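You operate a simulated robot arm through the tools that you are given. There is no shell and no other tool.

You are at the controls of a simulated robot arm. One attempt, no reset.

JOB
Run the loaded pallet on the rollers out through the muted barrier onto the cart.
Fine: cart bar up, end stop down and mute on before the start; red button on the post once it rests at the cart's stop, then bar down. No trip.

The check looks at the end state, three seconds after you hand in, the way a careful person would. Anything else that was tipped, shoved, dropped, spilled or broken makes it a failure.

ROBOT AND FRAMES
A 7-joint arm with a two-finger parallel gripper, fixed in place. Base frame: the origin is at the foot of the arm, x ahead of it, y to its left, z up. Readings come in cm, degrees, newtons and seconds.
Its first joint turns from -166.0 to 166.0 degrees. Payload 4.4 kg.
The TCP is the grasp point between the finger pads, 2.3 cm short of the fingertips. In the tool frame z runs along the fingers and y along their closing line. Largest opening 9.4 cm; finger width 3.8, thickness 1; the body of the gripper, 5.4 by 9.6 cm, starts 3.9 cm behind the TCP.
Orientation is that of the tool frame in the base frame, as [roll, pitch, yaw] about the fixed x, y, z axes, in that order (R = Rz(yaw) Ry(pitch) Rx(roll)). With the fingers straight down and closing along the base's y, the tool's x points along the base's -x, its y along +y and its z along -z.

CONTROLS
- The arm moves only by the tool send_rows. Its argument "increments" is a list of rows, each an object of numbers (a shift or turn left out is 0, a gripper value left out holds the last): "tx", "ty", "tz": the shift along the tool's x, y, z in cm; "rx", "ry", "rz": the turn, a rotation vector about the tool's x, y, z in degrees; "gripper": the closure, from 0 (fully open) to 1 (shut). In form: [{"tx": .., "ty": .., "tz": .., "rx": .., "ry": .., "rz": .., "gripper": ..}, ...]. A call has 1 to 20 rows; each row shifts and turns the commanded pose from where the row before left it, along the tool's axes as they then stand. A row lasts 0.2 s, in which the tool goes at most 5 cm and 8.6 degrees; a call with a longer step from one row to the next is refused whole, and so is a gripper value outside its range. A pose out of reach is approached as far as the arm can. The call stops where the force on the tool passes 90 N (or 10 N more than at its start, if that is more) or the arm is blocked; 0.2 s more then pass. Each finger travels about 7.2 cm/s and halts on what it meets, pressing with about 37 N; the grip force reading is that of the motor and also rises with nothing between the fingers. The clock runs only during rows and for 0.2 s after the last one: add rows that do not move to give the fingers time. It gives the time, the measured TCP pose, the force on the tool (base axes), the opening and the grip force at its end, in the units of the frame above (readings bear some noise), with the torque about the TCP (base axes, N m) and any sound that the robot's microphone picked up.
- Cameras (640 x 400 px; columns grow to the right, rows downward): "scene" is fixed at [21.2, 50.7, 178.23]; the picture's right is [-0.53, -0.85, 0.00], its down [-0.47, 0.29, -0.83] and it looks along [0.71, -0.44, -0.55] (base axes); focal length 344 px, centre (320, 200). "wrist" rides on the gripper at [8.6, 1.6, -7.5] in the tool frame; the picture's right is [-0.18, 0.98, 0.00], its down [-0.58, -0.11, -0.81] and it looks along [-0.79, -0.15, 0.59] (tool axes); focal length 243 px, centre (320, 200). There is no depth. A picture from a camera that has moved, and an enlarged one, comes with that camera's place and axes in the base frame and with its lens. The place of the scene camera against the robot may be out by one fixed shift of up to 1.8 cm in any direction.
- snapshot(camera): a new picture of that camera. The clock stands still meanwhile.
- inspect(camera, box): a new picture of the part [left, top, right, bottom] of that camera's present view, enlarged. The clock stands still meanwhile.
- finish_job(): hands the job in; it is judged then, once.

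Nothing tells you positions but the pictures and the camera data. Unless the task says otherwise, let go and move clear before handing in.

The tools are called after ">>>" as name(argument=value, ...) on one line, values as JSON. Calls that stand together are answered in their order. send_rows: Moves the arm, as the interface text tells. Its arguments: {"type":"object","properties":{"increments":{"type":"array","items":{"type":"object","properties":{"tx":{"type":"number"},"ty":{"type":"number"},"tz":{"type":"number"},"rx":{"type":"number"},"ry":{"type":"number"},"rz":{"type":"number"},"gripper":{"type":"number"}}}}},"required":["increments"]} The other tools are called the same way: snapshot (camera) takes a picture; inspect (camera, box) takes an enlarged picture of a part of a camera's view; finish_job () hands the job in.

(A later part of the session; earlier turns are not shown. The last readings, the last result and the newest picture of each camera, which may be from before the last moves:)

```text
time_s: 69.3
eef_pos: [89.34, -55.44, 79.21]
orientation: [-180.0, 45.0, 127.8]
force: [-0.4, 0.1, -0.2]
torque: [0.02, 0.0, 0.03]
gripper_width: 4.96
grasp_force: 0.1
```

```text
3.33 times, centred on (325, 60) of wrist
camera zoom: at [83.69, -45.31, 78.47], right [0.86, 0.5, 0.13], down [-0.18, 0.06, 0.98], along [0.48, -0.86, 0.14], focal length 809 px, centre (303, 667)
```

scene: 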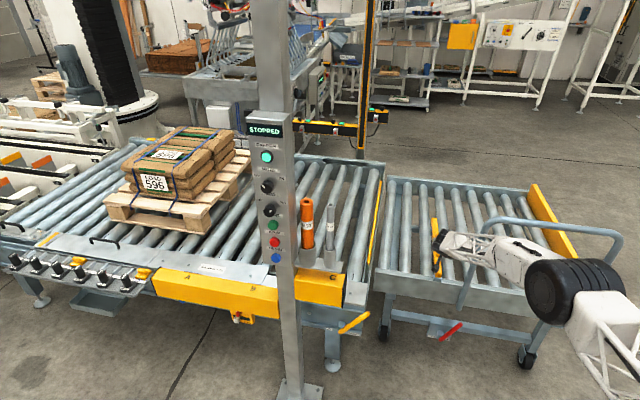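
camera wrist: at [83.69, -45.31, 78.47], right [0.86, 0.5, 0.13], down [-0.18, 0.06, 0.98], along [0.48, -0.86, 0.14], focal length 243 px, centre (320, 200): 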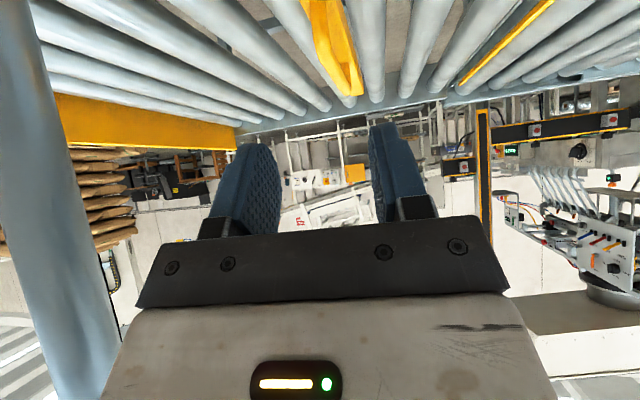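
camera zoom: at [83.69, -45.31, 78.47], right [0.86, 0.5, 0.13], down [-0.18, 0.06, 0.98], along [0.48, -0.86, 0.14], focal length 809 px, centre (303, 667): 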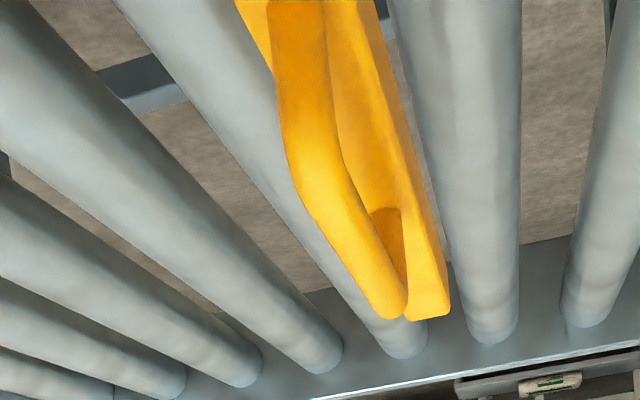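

>>> send_rows(increments=[{"tx": 0.25, "ty": 0.14, "tz": 1.9}, {"tx": 0.25, "ty": 0.14, "tz": 1.9}, {"tx": 0.25, "ty": 0.14, "tz": 1.9}, {}])

>>> snapshot(camera="wrist")

>>> inspect(camera="scene", box=[400, 190, 520, 310])

```text
time_s: 70.3
eef_pos: [91.96, -57.86, 74.62]
orientation: [-179.9, 44.9, 127.8]
force: [0.1, 0.5, 0.2]
torque: [-0.03, 0.0, 0.01]
gripper_width: 5.02
grasp_force: 0.1
```

```text
taken
camera wrist: at [86.17, -47.8, 73.9], right [0.86, 0.5, 0.13], down [-0.18, 0.06, 0.98], along [0.48, -0.86, 0.14], focal length 243 px, centre (320, 200)
```

wrist: 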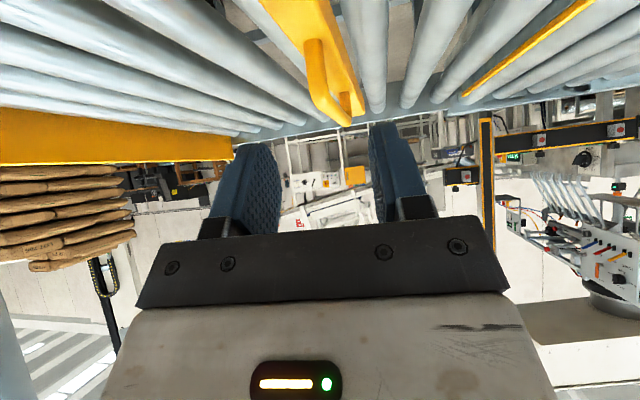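

```text
3.33 times, centred on (460, 250) of scene
camera zoom: at [21.2, 50.7, 178.23], right [-0.53, -0.85, 0.0], down [-0.47, 0.29, -0.83], along [0.71, -0.44, -0.55], focal length 1148 px, centre (-147, 33)
```

zoom: 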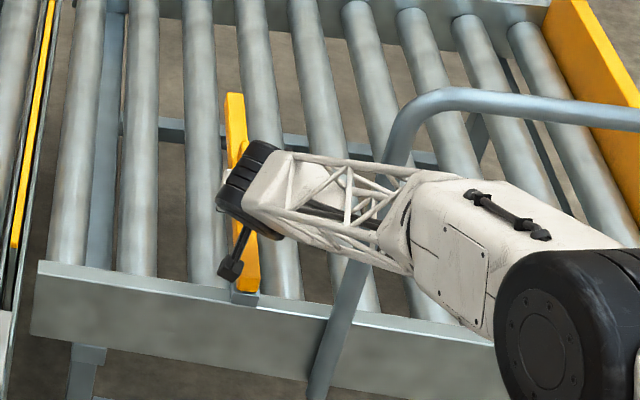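

>>> send_rows(increments=[{"tx": -0.26, "tz": 2.1}, {"tx": -0.26, "tz": 2.1}, {"tx": -0.26, "tz": 2.1}, {}])

>>> snapshot(camera="wrist")

>>> inspect(camera="scene", box=[400, 190, 520, 310])

```text
time_s: 71.3
eef_pos: [95.04, -61.75, 70.67]
orientation: [-179.9, 45.0, 128.0]
force: [-1.2, 1.2, 0.5]
torque: [0.02, 0.0, 0.01]
gripper_width: 5.0
grasp_force: 0.0
```

```text
taken
camera wrist: at [89.21, -51.71, 69.97], right [0.86, 0.5, 0.13], down [-0.18, 0.06, 0.98], along [0.48, -0.86, 0.14], focal length 243 px, centre (320, 200)
```

wrist: 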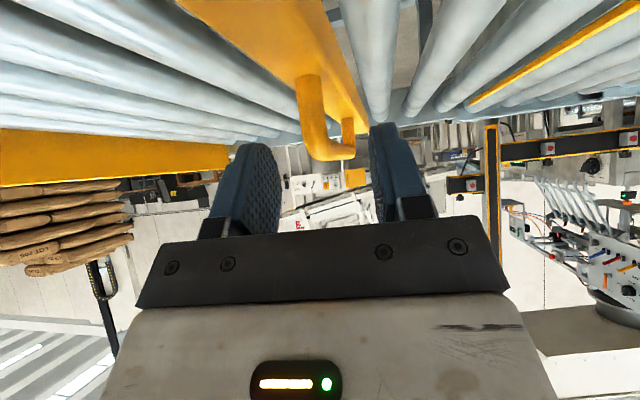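

```text
3.33 times, centred on (460, 250) of scene
camera zoom: at [21.2, 50.7, 178.23], right [-0.53, -0.85, 0.0], down [-0.47, 0.29, -0.83], along [0.71, -0.44, -0.55], focal length 1148 px, centre (-147, 33)
```

zoom: 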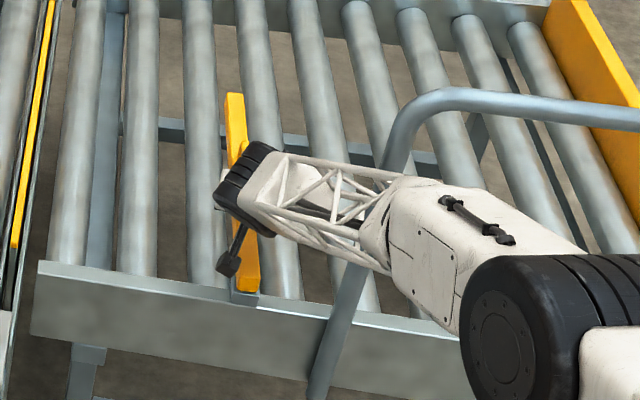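

>>> send_rows(increments=[{"tx": -0.5, "tz": 1.45}, {"tx": -0.5, "tz": 1.45}, {}, {"gripper": 1}, {}, {}, {}])

>>> snapshot(camera="wrist")

```text
time_s: 72.9
eef_pos: [96.61, -63.85, 69.25]
orientation: [-180.0, 45.0, 127.7]
force: [-9.6, -8.2, -0.1]
torque: [-0.47, 0.38, 1.6]
gripper_width: 1.78
grasp_force: 45.5
```

```text
taken
camera wrist: at [90.89, -53.83, 68.59], right [0.86, 0.5, 0.13], down [-0.18, 0.06, 0.98], along [0.48, -0.86, 0.14], focal length 243 px, centre (320, 200)
```

wrist: 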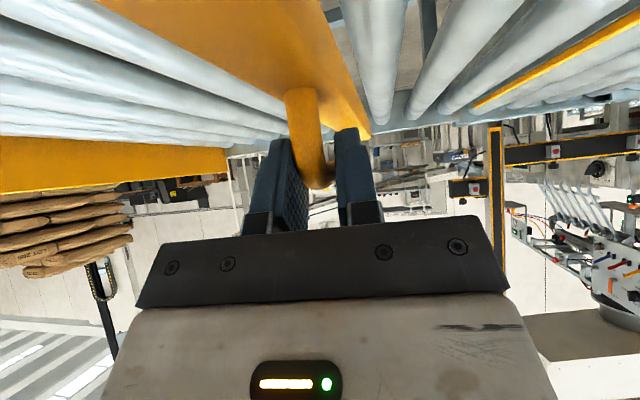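

The handle is gripped, reading 1.8 cm. I'll lift along an arc about the hinge, a few degrees at a time.

>>> send_rows(increments=[{"tx": -0.525, "ty": -0.05, "tz": -1.245}, {"tx": -0.414, "ty": -0.06, "tz": -1.286}, {}])

>>> snapshot(camera="wrist")

>>> inspect(camera="scene", box=[400, 190, 520, 310])

```text
time_s: 73.7
eef_pos: [95.89, -63.01, 71.53]
orientation: [-180.0, 44.9, 128.0]
force: [-13.5, -8.5, -21.2]
torque: [-1.08, -0.16, 1.25]
gripper_width: 1.75
grasp_force: 44.9
```

```text
taken
camera wrist: at [90.06, -52.97, 70.85], right [0.86, 0.5, 0.13], down [-0.18, 0.06, 0.98], along [0.48, -0.86, 0.14], focal length 243 px, centre (320, 200)
```

wrist: 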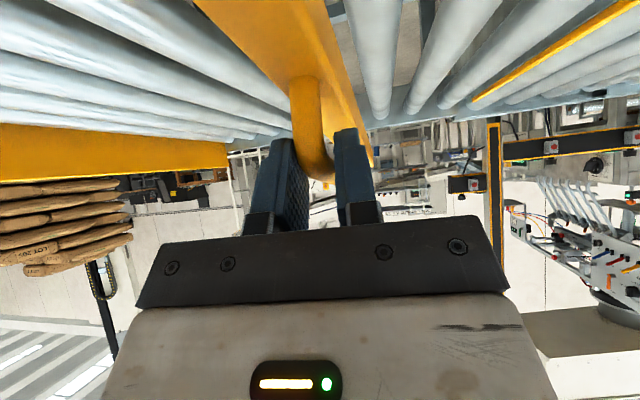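

```text
3.33 times, centred on (460, 250) of scene
camera zoom: at [21.2, 50.7, 178.23], right [-0.53, -0.85, 0.0], down [-0.47, 0.29, -0.83], along [0.71, -0.44, -0.55], focal length 1148 px, centre (-147, 33)
```

zoom: 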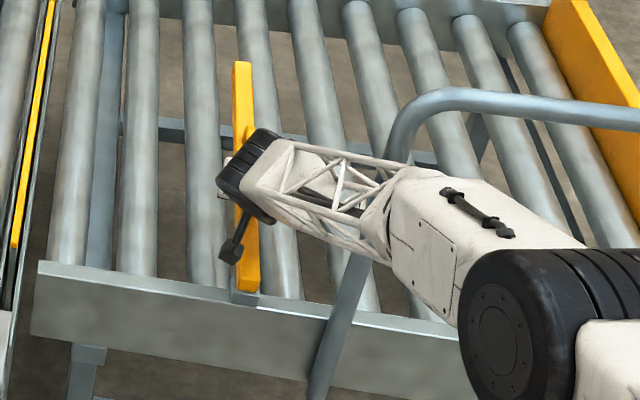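

>>> send_rows(increments=[{"tx": -0.301, "ty": -0.07, "tz": -1.317}, {"tx": -0.185, "ty": -0.08, "tz": -1.337}, {"tx": -0.068, "ty": -0.09, "tz": -1.348}, {}])

>>> snapshot(camera="wrist")

```text
time_s: 74.7
eef_pos: [94.12, -61.38, 74.93]
orientation: [-179.9, 44.9, 127.8]
force: [-24.3, -20.4, -20.5]
torque: [-1.36, 0.46, 0.68]
gripper_width: 1.59
grasp_force: 45.4
```

```text
taken
camera wrist: at [88.42, -51.33, 74.27], right [0.86, 0.5, 0.13], down [-0.18, 0.06, 0.98], along [0.48, -0.86, 0.14], focal length 243 px, centre (320, 200)
```

wrist: 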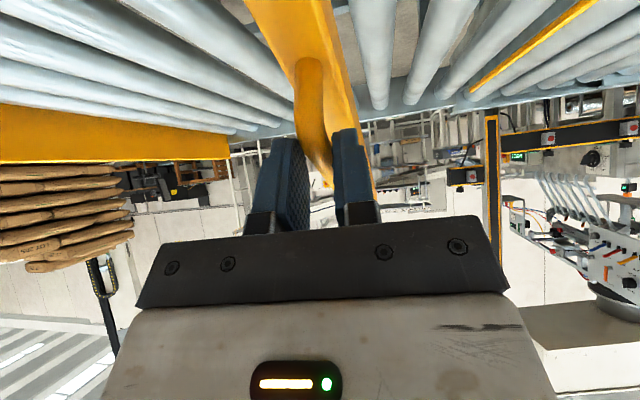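

>>> send_rows(increments=[{"tx": 0.049, "ty": -0.3, "tz": -1.347}, {"tx": 0.167, "ty": -0.3, "tz": -1.337}, {"tx": 0.283, "ty": -0.2, "tz": -1.317}, {}])

>>> snapshot(camera="wrist")

>>> inspect(camera="scene", box=[400, 170, 560, 310])

```text
time_s: 75.7
eef_pos: [91.71, -59.33, 77.62]
orientation: [180.0, 45.1, 127.9]
force: [0.5, -1.0, 0.0]
torque: [0.04, 0.0, 0.04]
gripper_width: 0.01
grasp_force: 42.5
```

```text
taken
camera wrist: at [85.93, -49.22, 76.86], right [0.86, 0.5, 0.13], down [-0.18, 0.06, 0.98], along [0.48, -0.86, 0.14], focal length 243 px, centre (320, 200)
```

wrist: 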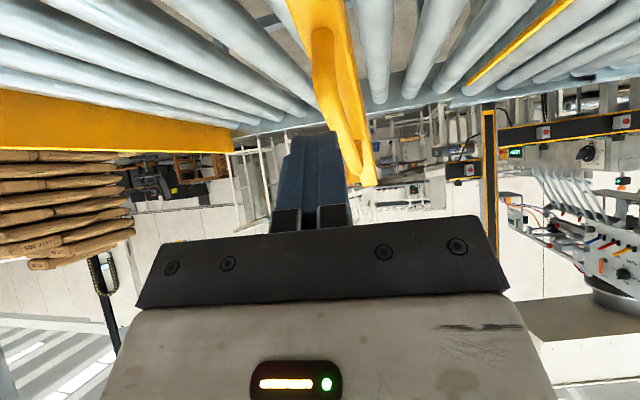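

```text
2.86 times, centred on (480, 240) of scene
camera zoom: at [21.2, 50.7, 178.23], right [-0.53, -0.85, 0.0], down [-0.47, 0.29, -0.83], along [0.71, -0.44, -0.55], focal length 984 px, centre (-137, 86)
```

zoom: 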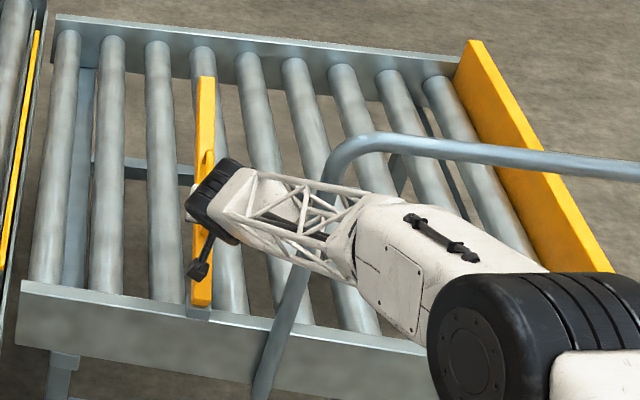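

>>> inspect(camera="wrist", box=[240, 0, 440, 200])

>>> inspect(camera="scene", box=[410, 190, 490, 290])

```text
2.00 times, centred on (340, 100) of wrist
camera zoom: at [85.93, -49.22, 76.86], right [0.86, 0.5, 0.13], down [-0.18, 0.06, 0.98], along [0.48, -0.86, 0.14], focal length 485 px, centre (280, 400)
```

zoom: 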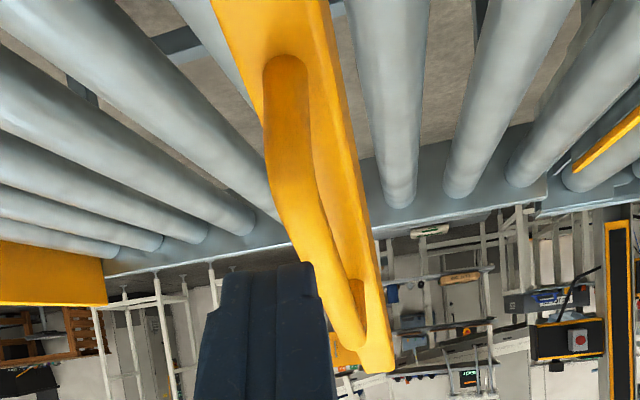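

```text
4.00 times, centred on (450, 240) of scene
camera zoom: at [21.2, 50.7, 178.23], right [-0.53, -0.85, 0.0], down [-0.47, 0.29, -0.83], along [0.71, -0.44, -0.55], focal length 1378 px, centre (-200, 40)
```

zoom: 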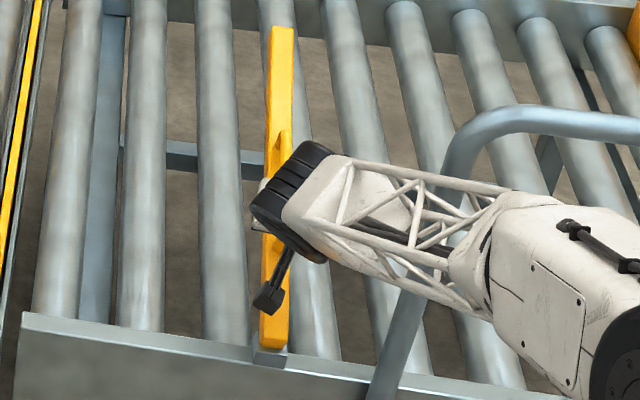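

The grip slipped, but the bar stays up by itself at about 25°. I'll re-grip the handle and continue in stages.

>>> send_rows(increments=[{"gripper": 0.5}, {}, {"tz": 1.9, "ty": 0.1}, {"tz": 1.9, "ty": 0.1}, {}])

>>> snapshot(camera="wrist")

```text
time_s: 76.9
eef_pos: [93.49, -61.33, 74.9]
orientation: [180.0, 45.1, 127.9]
force: [0.9, -0.1, -0.2]
torque: [-0.02, 0.02, 0.01]
gripper_width: 4.7
grasp_force: 0.0
```

```text
taken
camera wrist: at [87.69, -51.25, 74.17], right [0.86, 0.5, 0.13], down [-0.18, 0.06, 0.98], along [0.48, -0.86, 0.14], focal length 243 px, centre (320, 200)
```

wrist: 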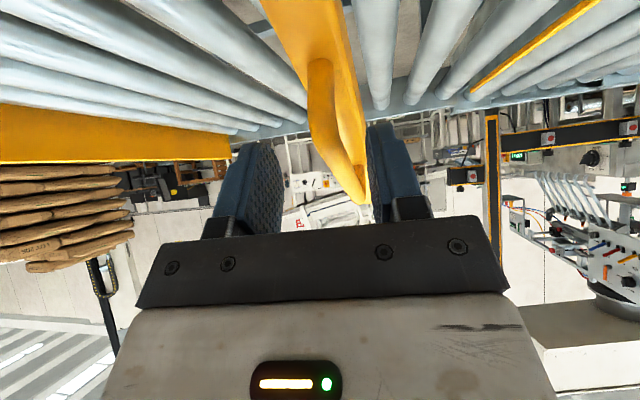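

>>> send_rows(increments=[{"tz": 0.9, "ty": 0.3}, {"gripper": 1}, {}, {}, {}])

>>> snapshot(camera="wrist")

```text
time_s: 78.1
eef_pos: [94.16, -61.49, 74.26]
orientation: [179.9, 45.2, 128.0]
force: [37.6, 29.8, 1.8]
torque: [-0.29, 0.08, 2.16]
gripper_width: 1.69
grasp_force: 45.4
```

```text
taken
camera wrist: at [88.47, -51.41, 73.58], right [0.85, 0.5, 0.13], down [-0.18, 0.06, 0.98], along [0.49, -0.86, 0.14], focal length 243 px, centre (320, 200)
```

wrist: 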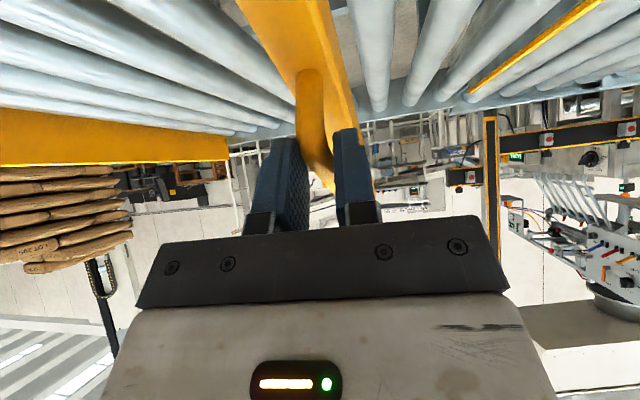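

>>> send_rows(increments=[{"ty": 0.18}, {"tx": -0.03, "ty": -0.08, "tz": -1.35, "ry": -4}, {"tx": 0, "ty": -0.09, "tz": -1.35, "ry": -4}, {}])

>>> snapshot(camera="wrist")

```text
time_s: 79.1
eef_pos: [92.78, -59.88, 75.86]
orientation: [-179.8, 53.0, 128.0]
force: [29.7, 32.6, -19.4]
torque: [-0.45, 0.07, 1.71]
gripper_width: 1.58
grasp_force: 45.0
```

```text
taken
camera wrist: at [87.16, -50.07, 73.44], right [0.84, 0.52, 0.14], down [-0.26, 0.16, 0.95], along [0.47, -0.84, 0.28], focal length 243 px, centre (320, 200)
```

wrist: 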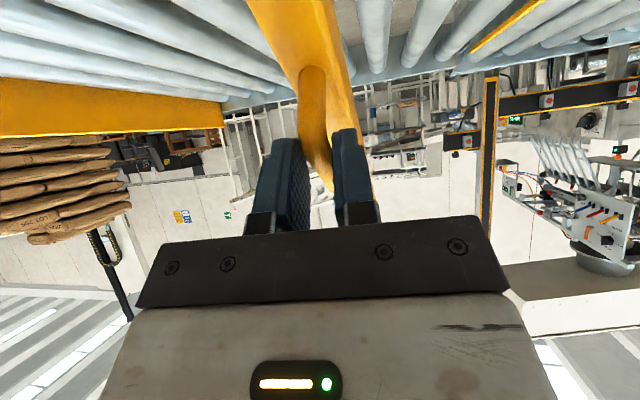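

>>> send_rows(increments=[{"tx": 0.02, "ty": 0.15, "tz": -1.35, "ry": -4}, {"tx": 0.04, "ty": 0, "tz": -1.35, "ry": -4}, {"tx": 0.06, "ty": 0, "tz": -1.35, "ry": -4}, {}])

>>> snapshot(camera="wrist")

>>> inspect(camera="scene", box=[400, 150, 560, 310])

```text
time_s: 80.1
eef_pos: [90.82, -57.29, 78.51]
orientation: [179.8, 65.2, 127.9]
force: [0.4, 0.4, 1.3]
torque: [0.03, 0.03, 0.0]
gripper_width: 0.0
grasp_force: 42.5
```

```text
taken
camera wrist: at [85.76, -48.02, 73.91], right [0.82, 0.54, 0.17], down [-0.39, 0.32, 0.87], along [0.42, -0.78, 0.47], focal length 243 px, centre (320, 200)
```

wrist: 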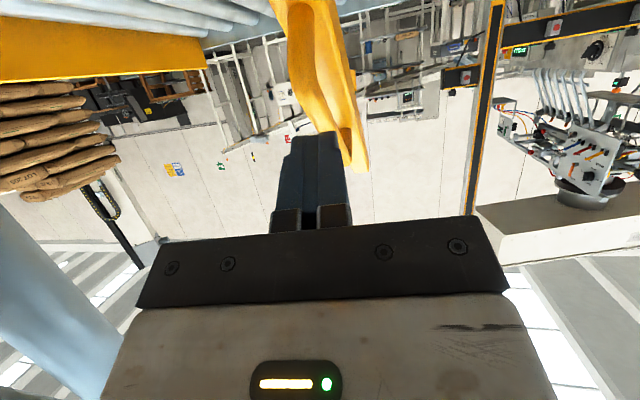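

```text
2.50 times, centred on (480, 230) of scene
camera zoom: at [21.2, 50.7, 178.23], right [-0.53, -0.85, 0.0], down [-0.47, 0.29, -0.83], along [0.71, -0.44, -0.55], focal length 861 px, centre (-80, 125)
```

zoom: 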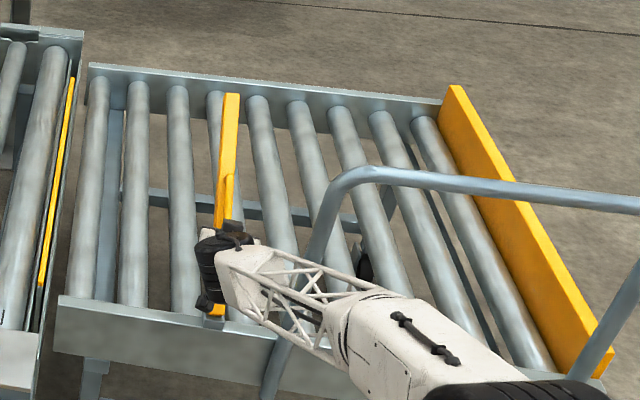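

The grip can't hold the pull, but the bar stays wherever I leave it (about 34° now). I'll switch to lifting it from underneath. With the gripper open and the tool beside the bar, one finger goes under its edge.

>>> send_rows(increments=[{"tx": 0.09, "ty": 2.2, "tz": -0.2}, {"tx": 0.09, "ty": 2.2, "tz": -0.2}, {"tx": 0.09, "ty": 2.2, "tz": -0.2}, {"rx": 4.1, "rz": 1.9, "gripper": 0}, {"rx": 4.1, "rz": 1.9}, {}, {}])

>>> snapshot(camera="wrist")

>>> snapshot(camera="scene")

```text
time_s: 81.7
eef_pos: [95.64, -52.64, 78.17]
orientation: [-179.8, 65.0, 119.0]
force: [0.6, -0.1, -0.5]
torque: [-0.01, 0.0, -0.01]
gripper_width: 9.41
grasp_force: 0.1
```

```text
taken
camera wrist: at [92.0, -42.64, 73.61], right [0.9, 0.41, 0.17], down [-0.33, 0.37, 0.87], along [0.29, -0.83, 0.47], focal length 243 px, centre (320, 200)
```

wrist: 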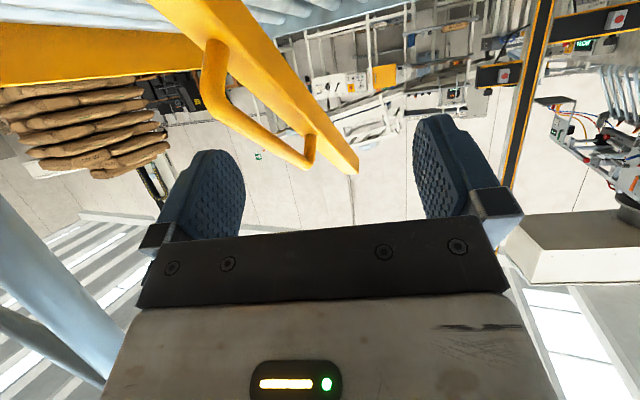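

```text
taken
```

scene: 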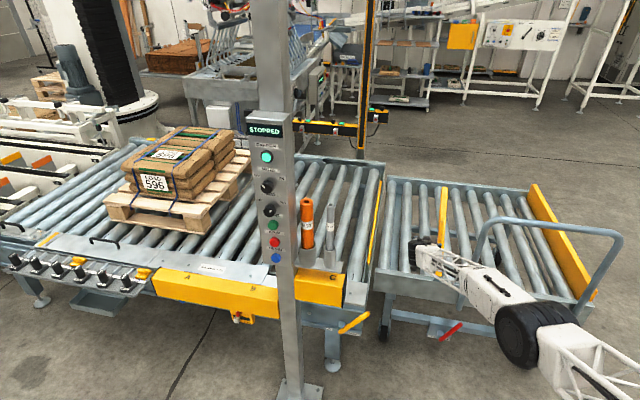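

Good side view: the bar is at about 34° and the handle rod runs from s≈13 to 28 cm from the hinge. I'll grip further out for a longer lever arm and move slower.

>>> send_rows(increments=[{"rx": -5.4, "rz": -2.55, "gripper": 0.5}, {"rx": -5.4, "rz": -2.55}, {"ry": 5}, {"tx": -2, "tz": 0.5}, {"tx": -2, "tz": 0.5}, {"tx": -2, "tz": 0.5}, {"ty": -2.2}, {"ty": -2.2}, {"ty": -2.2}, {}])

>>> snapshot(camera="wrist")

>>> inspect(camera="scene", box=[400, 150, 560, 310])

```text
time_s: 83.9
eef_pos: [93.54, -60.28, 82.68]
orientation: [-179.7, 59.9, 131.0]
force: [0.0, 0.2, -0.3]
torque: [0.0, -0.01, -0.01]
gripper_width: 4.7
grasp_force: 0.1
```

```text
taken
camera wrist: at [87.57, -50.93, 79.02], right [0.8, 0.57, 0.16], down [-0.35, 0.24, 0.91], along [0.48, -0.78, 0.39], focal length 243 px, centre (320, 200)
```

wrist: 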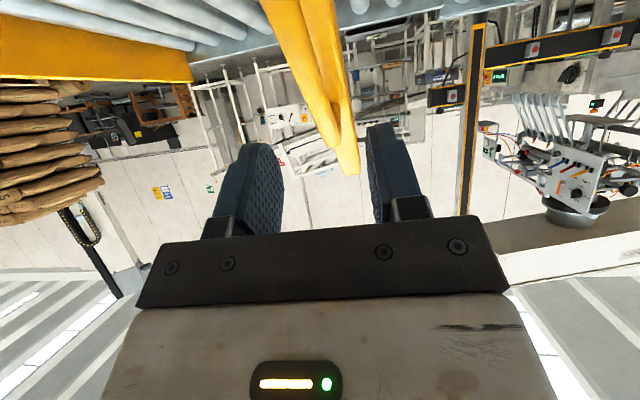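

```text
2.50 times, centred on (480, 230) of scene
camera zoom: at [21.2, 50.7, 178.23], right [-0.53, -0.85, 0.0], down [-0.47, 0.29, -0.83], along [0.71, -0.44, -0.55], focal length 861 px, centre (-80, 125)
```

zoom: 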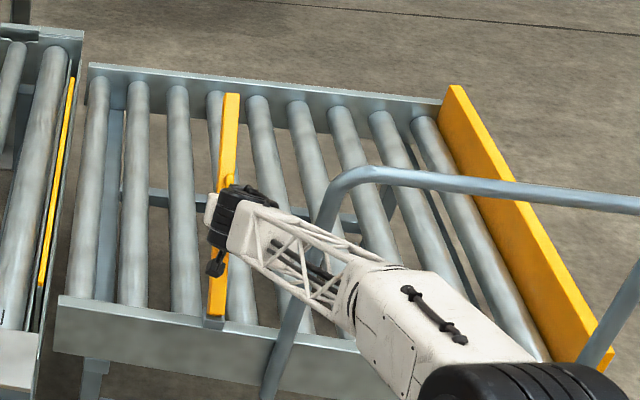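

>>> send_rows(increments=[{"tz": 2}, {"tz": 2}, {"tz": 2}, {}])

>>> snapshot(camera="wrist")

```text
time_s: 84.9
eef_pos: [96.98, -64.14, 79.49]
orientation: [-179.8, 60.0, 131.1]
force: [0.4, -1.0, -0.3]
torque: [0.01, -0.02, 0.01]
gripper_width: 4.7
grasp_force: 0.2
```

```text
taken
camera wrist: at [91.02, -54.84, 76.01], right [0.8, 0.57, 0.16], down [-0.35, 0.24, 0.91], along [0.48, -0.78, 0.39], focal length 243 px, centre (320, 200)
```

wrist: 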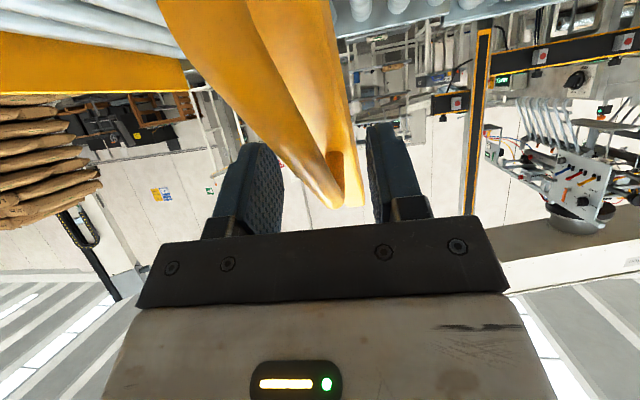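

>>> send_rows(increments=[{"gripper": 1}, {}, {}, {}])

>>> snapshot(camera="wrist")

```text
time_s: 85.9
eef_pos: [96.88, -64.1, 79.58]
orientation: [-179.7, 60.0, 131.1]
force: [-10.2, -14.9, -0.4]
torque: [-0.91, 0.78, 1.43]
gripper_width: 1.54
grasp_force: 45.0
```

```text
taken
camera wrist: at [90.96, -54.91, 76.01], right [0.81, 0.57, 0.16], down [-0.35, 0.24, 0.91], along [0.48, -0.78, 0.39], focal length 243 px, centre (320, 200)
```

wrist: 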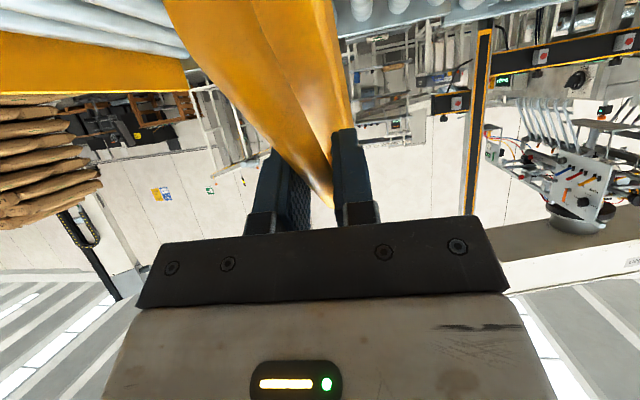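

>>> send_rows(increments=[{"tx": -0.138, "ty": -0.05, "tz": -0.553}, {"tx": -0.138, "ty": -0.03, "tz": -0.553}, {"tx": -0.12, "ty": -0.02, "tz": -0.556}, {"tx": -0.1, "ty": -0.02, "tz": -0.56}, {"tx": -0.08, "ty": -0.02, "tz": -0.564}, {"tx": -0.08, "ty": -0.02, "tz": -0.564}, {}])

>>> snapshot(camera="wrist")

```text
time_s: 87.5
eef_pos: [94.88, -62.29, 81.52]
orientation: [-179.8, 59.8, 131.0]
force: [-30.2, -11.5, -28.4]
torque: [-0.87, 1.02, 1.03]
gripper_width: 1.5
grasp_force: 44.9
```

```text
taken
camera wrist: at [89.09, -53.01, 77.94], right [0.81, 0.57, 0.16], down [-0.34, 0.24, 0.91], along [0.48, -0.79, 0.39], focal length 243 px, centre (320, 200)
```

wrist: 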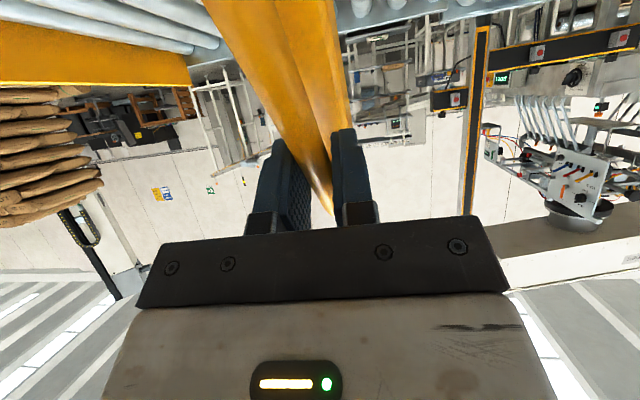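

>>> send_rows(increments=[{"tx": -0.05, "ty": -0.08, "tz": -0.566}, {"tx": -0.02, "ty": -0.06, "tz": -0.569}, {"tx": 0, "ty": -0.03, "tz": -0.57}, {"tx": 0.02, "ty": -0.02, "tz": -0.57}, {"tx": 0.04, "ty": -0.02, "tz": -0.568}, {"tx": 0.06, "ty": -0.02, "tz": -0.567}, {}])

>>> snapshot(camera="wrist")

>>> inspect(camera="scene", box=[400, 150, 560, 310])

```text
time_s: 89.1
eef_pos: [93.0, -60.25, 83.54]
orientation: [-179.8, 60.0, 130.9]
force: [-28.3, -21.6, -23.5]
torque: [-1.1, 1.11, 0.64]
gripper_width: 1.47
grasp_force: 45.2
```

```text
taken
camera wrist: at [87.1, -50.98, 79.92], right [0.81, 0.57, 0.16], down [-0.35, 0.24, 0.91], along [0.48, -0.78, 0.39], focal length 243 px, centre (320, 200)
```

wrist: 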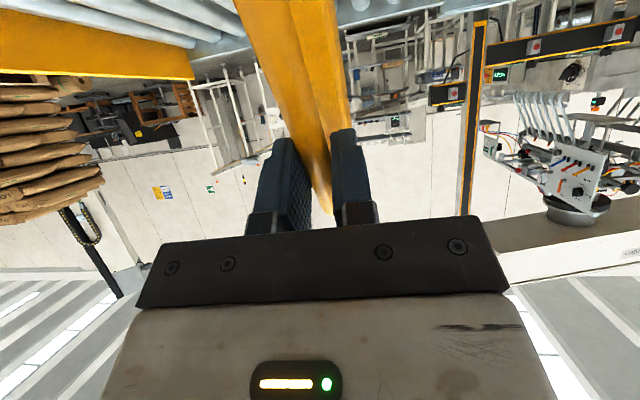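

```text
2.50 times, centred on (480, 230) of scene
camera zoom: at [21.2, 50.7, 178.23], right [-0.53, -0.85, 0.0], down [-0.47, 0.29, -0.83], along [0.71, -0.44, -0.55], focal length 861 px, centre (-80, 125)
```

zoom: 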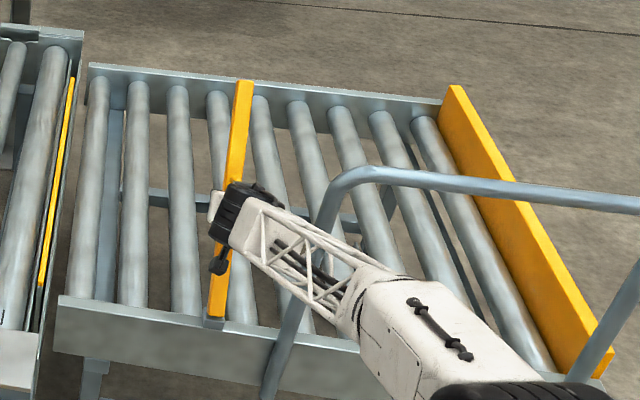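

>>> send_rows(increments=[{"tx": 0.06, "ty": -0.1, "tz": -0.567}, {"tx": 0.08, "ty": -0.06, "tz": -0.565}, {"tx": 0.1, "ty": -0.04, "tz": -0.562}, {"tx": 0.12, "ty": -0.03, "tz": -0.557}, {"tx": 0.14, "ty": -0.03, "tz": -0.553}, {"tx": 0.157, "ty": -0.03, "tz": -0.548}, {}])

>>> snapshot(camera="wrist")

```text
time_s: 90.7
eef_pos: [90.62, -57.89, 84.65]
orientation: [-179.9, 60.0, 130.8]
force: [-24.4, -27.2, -9.2]
torque: [-1.51, 1.02, 0.4]
gripper_width: 1.43
grasp_force: 44.9
```

```text
taken
camera wrist: at [84.79, -48.66, 81.04], right [0.8, 0.57, 0.16], down [-0.35, 0.24, 0.91], along [0.48, -0.78, 0.39], focal length 243 px, centre (320, 200)
```

wrist: 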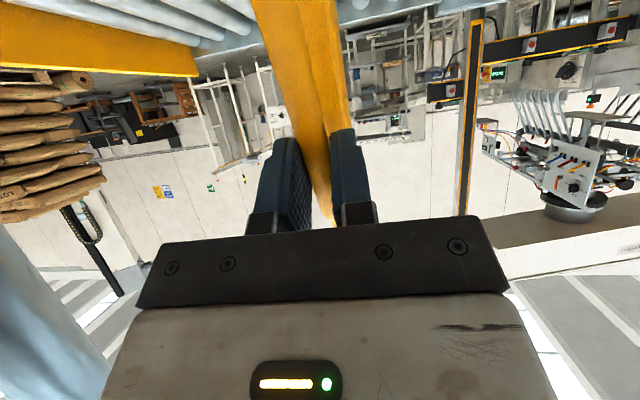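

>>> send_rows(increments=[{"tx": 0.15, "ty": -0.12, "tz": -0.553}, {"tx": 0.16, "ty": -0.07, "tz": -0.548}, {"tx": 0.18, "ty": -0.04, "tz": -0.54}, {"tx": 0.2, "ty": -0.03, "tz": -0.535}, {"tx": 0.214, "ty": -0.03, "tz": -0.528}, {"tx": 0.23, "ty": -0.03, "tz": -0.52}, {}])

>>> snapshot(camera="wrist")

>>> inspect(camera="scene", box=[400, 150, 560, 310])

```text
time_s: 92.3
eef_pos: [88.31, -55.52, 85.17]
orientation: [-179.8, 60.0, 131.1]
force: [-4.5, -6.9, -12.9]
torque: [-1.38, 1.11, 0.43]
gripper_width: 1.39
grasp_force: 45.4
```

```text
taken
camera wrist: at [82.38, -46.26, 81.54], right [0.8, 0.57, 0.16], down [-0.35, 0.24, 0.91], along [0.48, -0.78, 0.39], focal length 243 px, centre (320, 200)
```

wrist: 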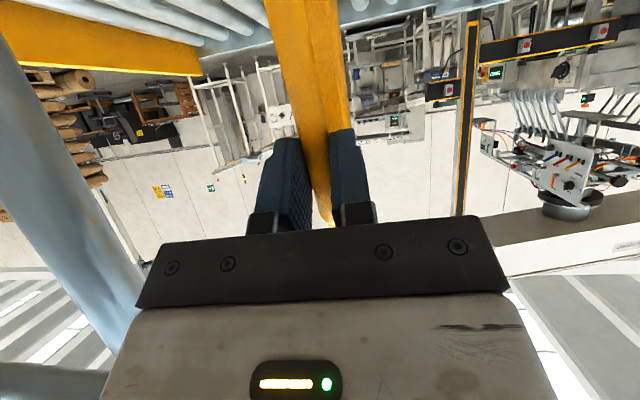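

```text
2.50 times, centred on (480, 230) of scene
camera zoom: at [21.2, 50.7, 178.23], right [-0.53, -0.85, 0.0], down [-0.47, 0.29, -0.83], along [0.71, -0.44, -0.55], focal length 861 px, centre (-80, 125)
```

zoom: 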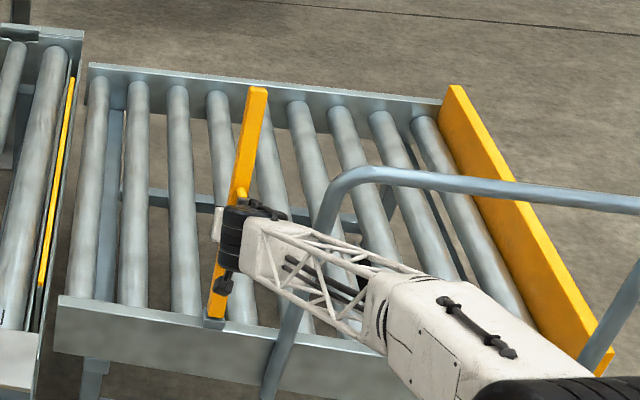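

>>> send_rows(increments=[{"tx": 0.22, "ty": -0.03, "tz": -0.525}, {"tx": 0.24, "ty": -0.03, "tz": -0.517}, {"tx": 0.255, "ty": -0.03, "tz": -0.51}, {"tx": 0.268, "ty": -0.03, "tz": -0.504}, {"tx": 0.28, "ty": -0.03, "tz": -0.495}, {"tx": 0.3, "ty": -0.03, "tz": -0.485}, {}])

>>> snapshot(camera="wrist")

>>> inspect(camera="scene", box=[400, 150, 560, 310])

```text
time_s: 93.9
eef_pos: [85.8, -53.07, 85.36]
orientation: [-179.9, 59.9, 131.0]
force: [4.5, -4.2, -23.7]
torque: [-0.68, 0.37, 0.1]
gripper_width: 1.34
grasp_force: 45.4
```

```text
taken
camera wrist: at [79.98, -43.83, 81.68], right [0.8, 0.57, 0.16], down [-0.35, 0.24, 0.91], along [0.48, -0.78, 0.39], focal length 243 px, centre (320, 200)
```

wrist: 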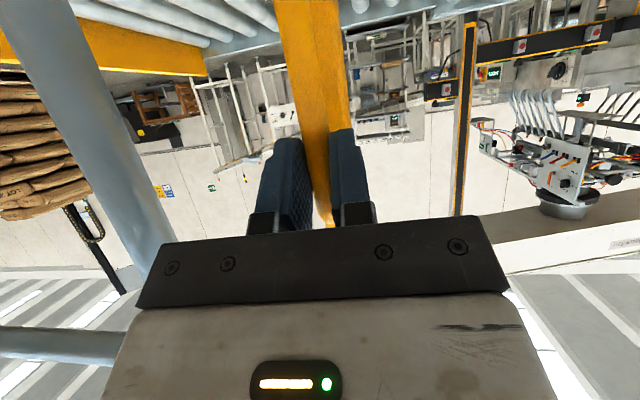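

```text
2.50 times, centred on (480, 230) of scene
camera zoom: at [21.2, 50.7, 178.23], right [-0.53, -0.85, 0.0], down [-0.47, 0.29, -0.83], along [0.71, -0.44, -0.55], focal length 861 px, centre (-80, 125)
```

zoom: 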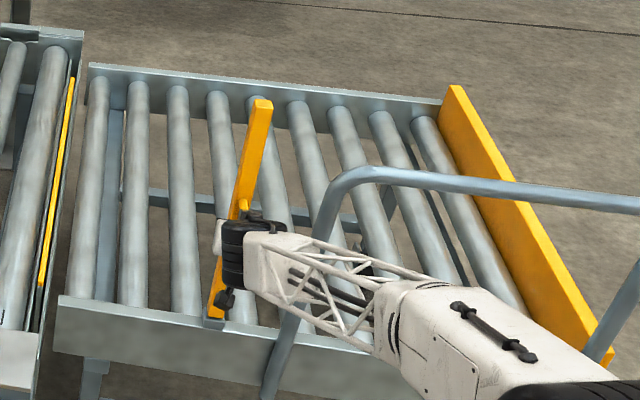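

>>> send_rows(increments=[{"tx": 0.3, "ty": -0.03, "tz": -0.48}, {"tx": 0.32, "ty": -0.03, "tz": -0.473}, {"tx": 0.335, "ty": -0.03, "tz": -0.46}, {"tx": 0.35, "ty": -0.03, "tz": -0.45}, {"tx": 0.36, "ty": -0.03, "tz": -0.44}, {"tx": 0.37, "ty": -0.03, "tz": -0.43}, {}])

>>> snapshot(camera="wrist")

>>> inspect(camera="scene", box=[400, 150, 560, 310])

```text
time_s: 95.5
eef_pos: [83.39, -50.71, 84.96]
orientation: [-179.8, 60.0, 131.0]
force: [0.0, -14.3, -15.0]
torque: [-0.33, -0.8, -0.16]
gripper_width: 1.35
grasp_force: 44.7
```

```text
taken
camera wrist: at [77.62, -41.44, 81.34], right [0.8, 0.57, 0.16], down [-0.35, 0.24, 0.91], along [0.48, -0.78, 0.39], focal length 243 px, centre (320, 200)
```

wrist: 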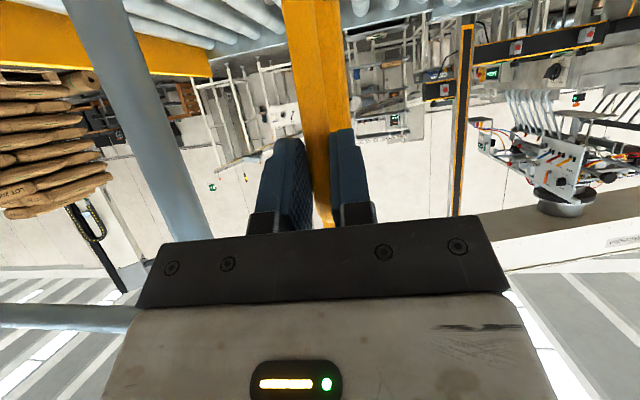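

```text
2.50 times, centred on (480, 230) of scene
camera zoom: at [21.2, 50.7, 178.23], right [-0.53, -0.85, 0.0], down [-0.47, 0.29, -0.83], along [0.71, -0.44, -0.55], focal length 861 px, centre (-80, 125)
```

zoom: 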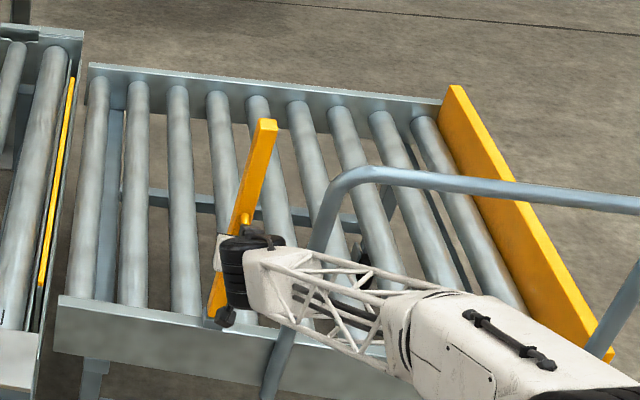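

>>> send_rows(increments=[{"tx": 0.37, "ty": -0.03, "tz": -0.43}, {"tx": 0.38, "ty": -0.03, "tz": -0.42}, {"tx": 0.39, "ty": -0.03, "tz": -0.41}, {"tx": 0.4, "ty": -0.03, "tz": -0.4}, {}])

>>> inspect(camera="scene", box=[400, 150, 560, 310])

```text
time_s: 96.7
eef_pos: [81.93, -49.18, 84.62]
orientation: [-179.8, 60.2, 130.9]
force: [9.5, -46.2, -11.7]
torque: [0.55, -0.2, -0.34]
gripper_width: 1.36
grasp_force: 44.9
```

```text
2.50 times, centred on (480, 230) of scene
camera zoom: at [21.2, 50.7, 178.23], right [-0.53, -0.85, 0.0], down [-0.47, 0.29, -0.83], along [0.71, -0.44, -0.55], focal length 861 px, centre (-80, 125)
```

zoom: 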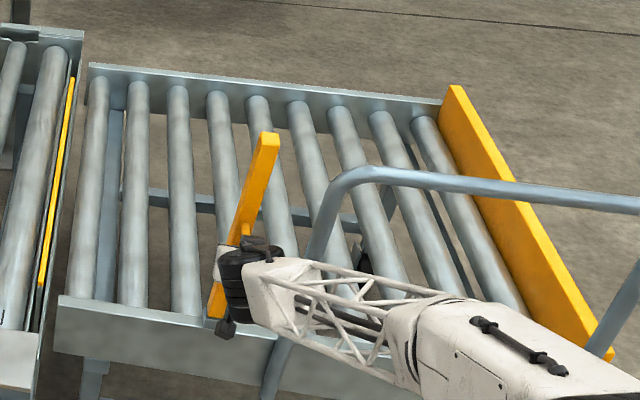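

The force rises, so the bar has reached its upper limit, slightly past vertical. I'll release and back away, then check that it stays.

>>> send_rows(increments=[{"gripper": 0.5}, {}, {}, {"tz": -2}, {"tz": -3}, {"tz": -3}, {"tz": -3}, {}])

>>> snapshot(camera="wrist")

>>> snapshot(camera="scene")

```text
time_s: 98.5
eef_pos: [75.71, -41.78, 90.01]
orientation: [-179.8, 60.0, 131.1]
force: [-1.2, -0.1, -0.5]
torque: [-0.01, -0.01, 0.0]
gripper_width: 4.69
grasp_force: 0.0
```

```text
taken
camera wrist: at [69.91, -32.53, 86.31], right [0.8, 0.57, 0.16], down [-0.35, 0.24, 0.91], along [0.48, -0.78, 0.39], focal length 243 px, centre (320, 200)
```

wrist: 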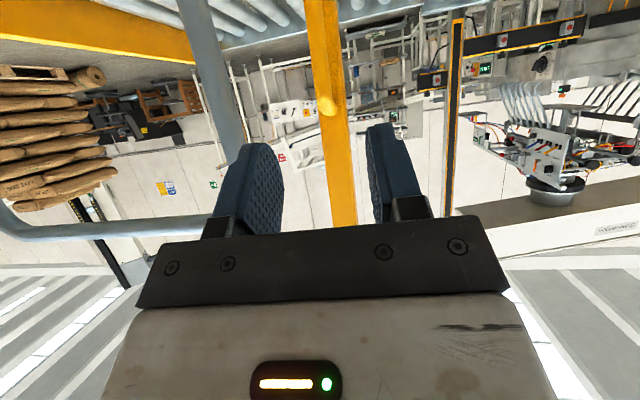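

```text
taken
```

scene: 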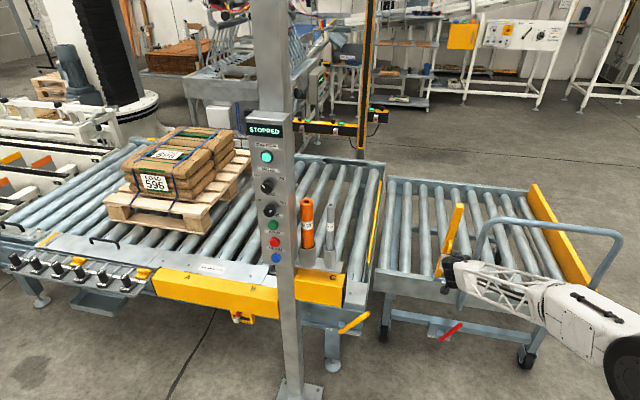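

The bar is up and staying up. Next is the control panel. I'll bring the arm back to tool-down and move around to face the panel for a closer look.

>>> send_rows(increments=[{"tz": -4}, {"tz": -4}, {"ry": 7.5}, {"ry": 7.5}, {"ry": 7.5}, {"ry": 7.5}, {"ry": 7.5}, {"ry": 7.5}, {"ry": 7.5}, {"ry": 7.5}, {}])

>>> send_rows(increments=[{"tx": 2.54, "ty": 2.28, "tz": -2}, {"tx": 2.54, "ty": 2.28, "tz": -2}, {"tx": 2.54, "ty": 2.28, "tz": -2}, {"tx": 2.54, "ty": 2.28, "tz": -2}, {"tx": 2.54, "ty": 2.28, "tz": -2}, {"tx": 2.54, "ty": 2.28, "tz": -2}, {"tx": 2.54, "ty": 2.28, "tz": -2}, {"tx": 2.54, "ty": 2.28, "tz": -2}, {"tx": 2.54, "ty": 2.28, "tz": -2}, {"tx": 2.54, "ty": 2.28, "tz": -2}, {"tx": 2.54, "ty": 2.28, "tz": -2}, {"tx": 2.54, "ty": 2.28, "tz": -2}, {"tx": 2.54, "ty": 2.28, "tz": -2}, {"tx": 2.54, "ty": 2.28, "tz": -2}, {}])

>>> snapshot(camera="wrist")

>>> snapshot(camera="scene")

```text
time_s: 100.9
eef_pos: [71.13, -36.61, 94.1]
orientation: [-179.9, -0.1, 130.8]
force: [-0.7, -0.2, -0.3]
torque: [0.0, -0.01, 0.01]
gripper_width: 4.7
grasp_force: 0.1
```

```text
time_s: 104.1
eef_pos: [72.11, 11.34, 121.98]
orientation: [-179.9, 0.0, 130.8]
force: [0.7, -0.6, 0.6]
torque: [-0.01, -0.02, 0.0]
gripper_width: 4.69
grasp_force: 0.0
```

```text
taken
camera wrist: at [67.71, 18.97, 129.54], right [0.86, 0.5, 0.0], down [0.3, -0.51, 0.81], along [0.4, -0.7, -0.59], focal length 243 px, centre (320, 200)
```

wrist: 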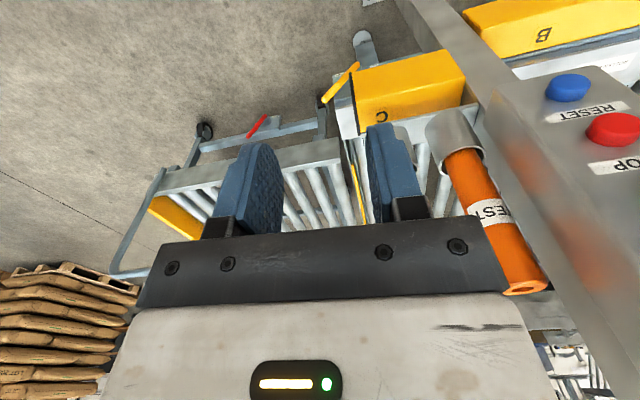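

```text
taken
```

scene: 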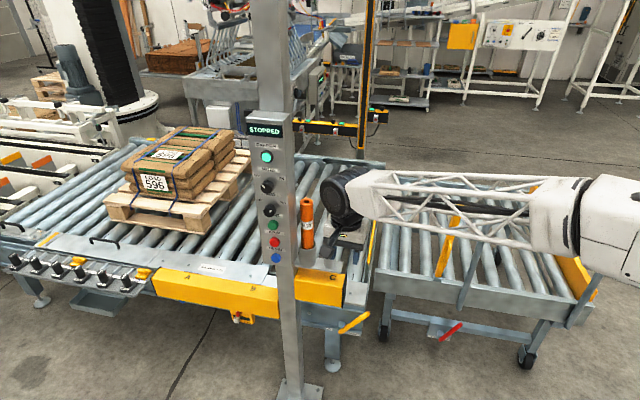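

>>> send_rows(increments=[{"tx": 2.87, "ty": 2.05, "tz": -1}, {"tx": 2.87, "ty": 2.05, "tz": -1}, {"tx": 2.87, "ty": 2.05, "tz": -1}, {"tx": 2.87, "ty": 2.05, "tz": -1}, {"tx": 2.87, "ty": 2.05, "tz": -1}, {"tx": 2.87, "ty": 2.05, "tz": -1}, {"ry": -7}, {"ry": -7}, {"ry": -7}, {}])

>>> snapshot(camera="wrist")

>>> snapshot(camera="scene")

```text
time_s: 106.3
eef_pos: [70.23, 32.2, 127.89]
orientation: [-179.9, 21.1, 130.8]
force: [0.1, 0.7, 0.1]
torque: [0.0, 0.02, 0.02]
gripper_width: 4.69
grasp_force: 0.0
```

```text
taken
camera wrist: at [64.45, 41.5, 131.88], right [0.86, 0.51, 0.06], down [0.08, -0.26, 0.96], along [0.51, -0.82, -0.27], focal length 243 px, centre (320, 200)
```

wrist: 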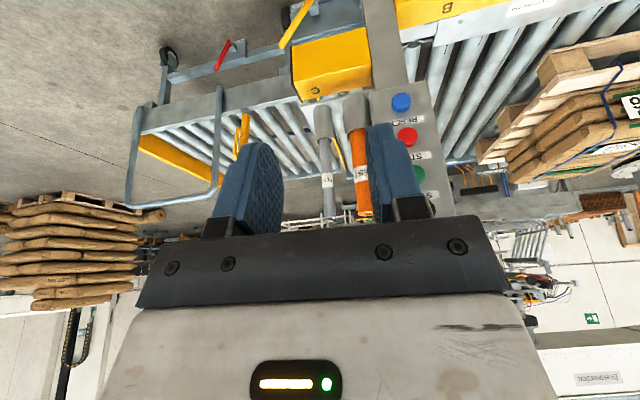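

```text
taken
```

scene: 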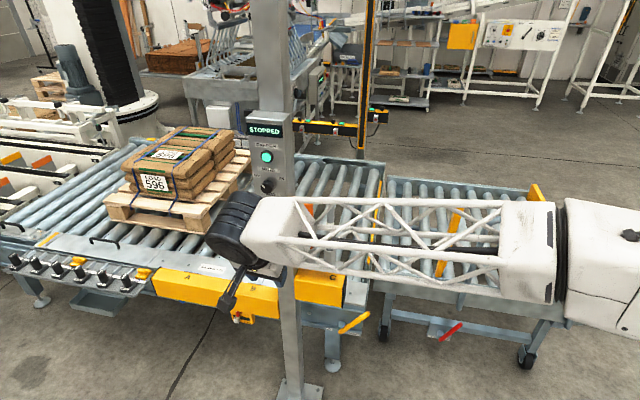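

>>> send_rows(increments=[{"tx": -1.29, "tz": -3.36}, {"tx": -1.29, "tz": -3.36}, {"tx": -1.29, "tz": -3.36}, {"tx": -1.29, "tz": -3.36}, {"tx": -1.29, "tz": -3.36}, {"rx": -2.15, "rz": -5.6, "gripper": 0}, {"rx": -2.15, "rz": -5.6}, {}, {}])

>>> snapshot(camera="wrist")

>>> inspect(camera="wrist", box=[290, 40, 450, 240])

```text
time_s: 108.3
eef_pos: [70.28, 32.3, 145.9]
orientation: [-179.9, 21.1, 143.0]
force: [0.5, 0.1, -0.4]
torque: [0.01, -0.02, -0.01]
gripper_width: 9.39
grasp_force: 0.1
```

```text
taken
camera wrist: at [62.68, 40.16, 149.92], right [0.73, 0.68, 0.06], down [0.14, -0.24, 0.96], along [0.67, -0.69, -0.27], focal length 243 px, centre (320, 200)
```

wrist: 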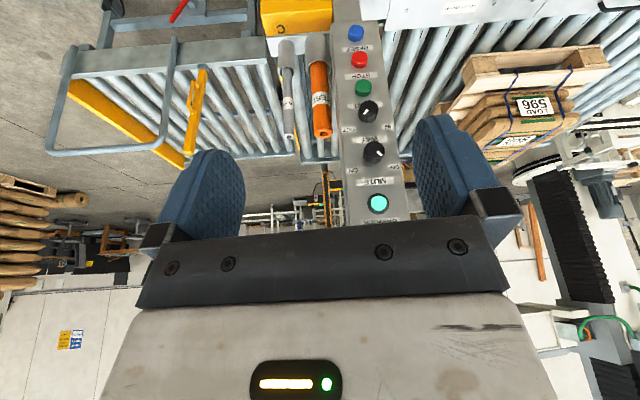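

```text
2.00 times, centred on (370, 140) of wrist
camera zoom: at [62.68, 40.16, 149.92], right [0.73, 0.68, 0.06], down [0.14, -0.24, 0.96], along [0.67, -0.69, -0.27], focal length 485 px, centre (220, 320)
```

zoom: 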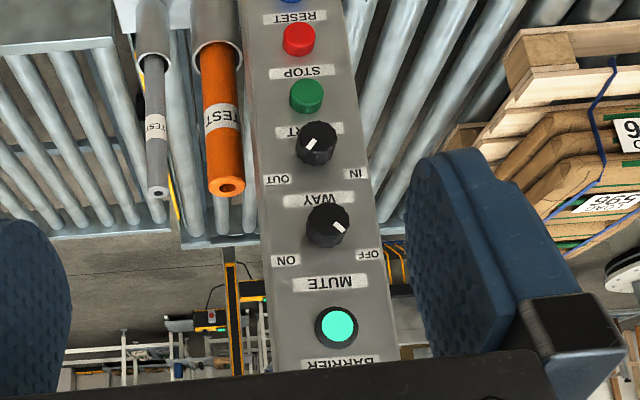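

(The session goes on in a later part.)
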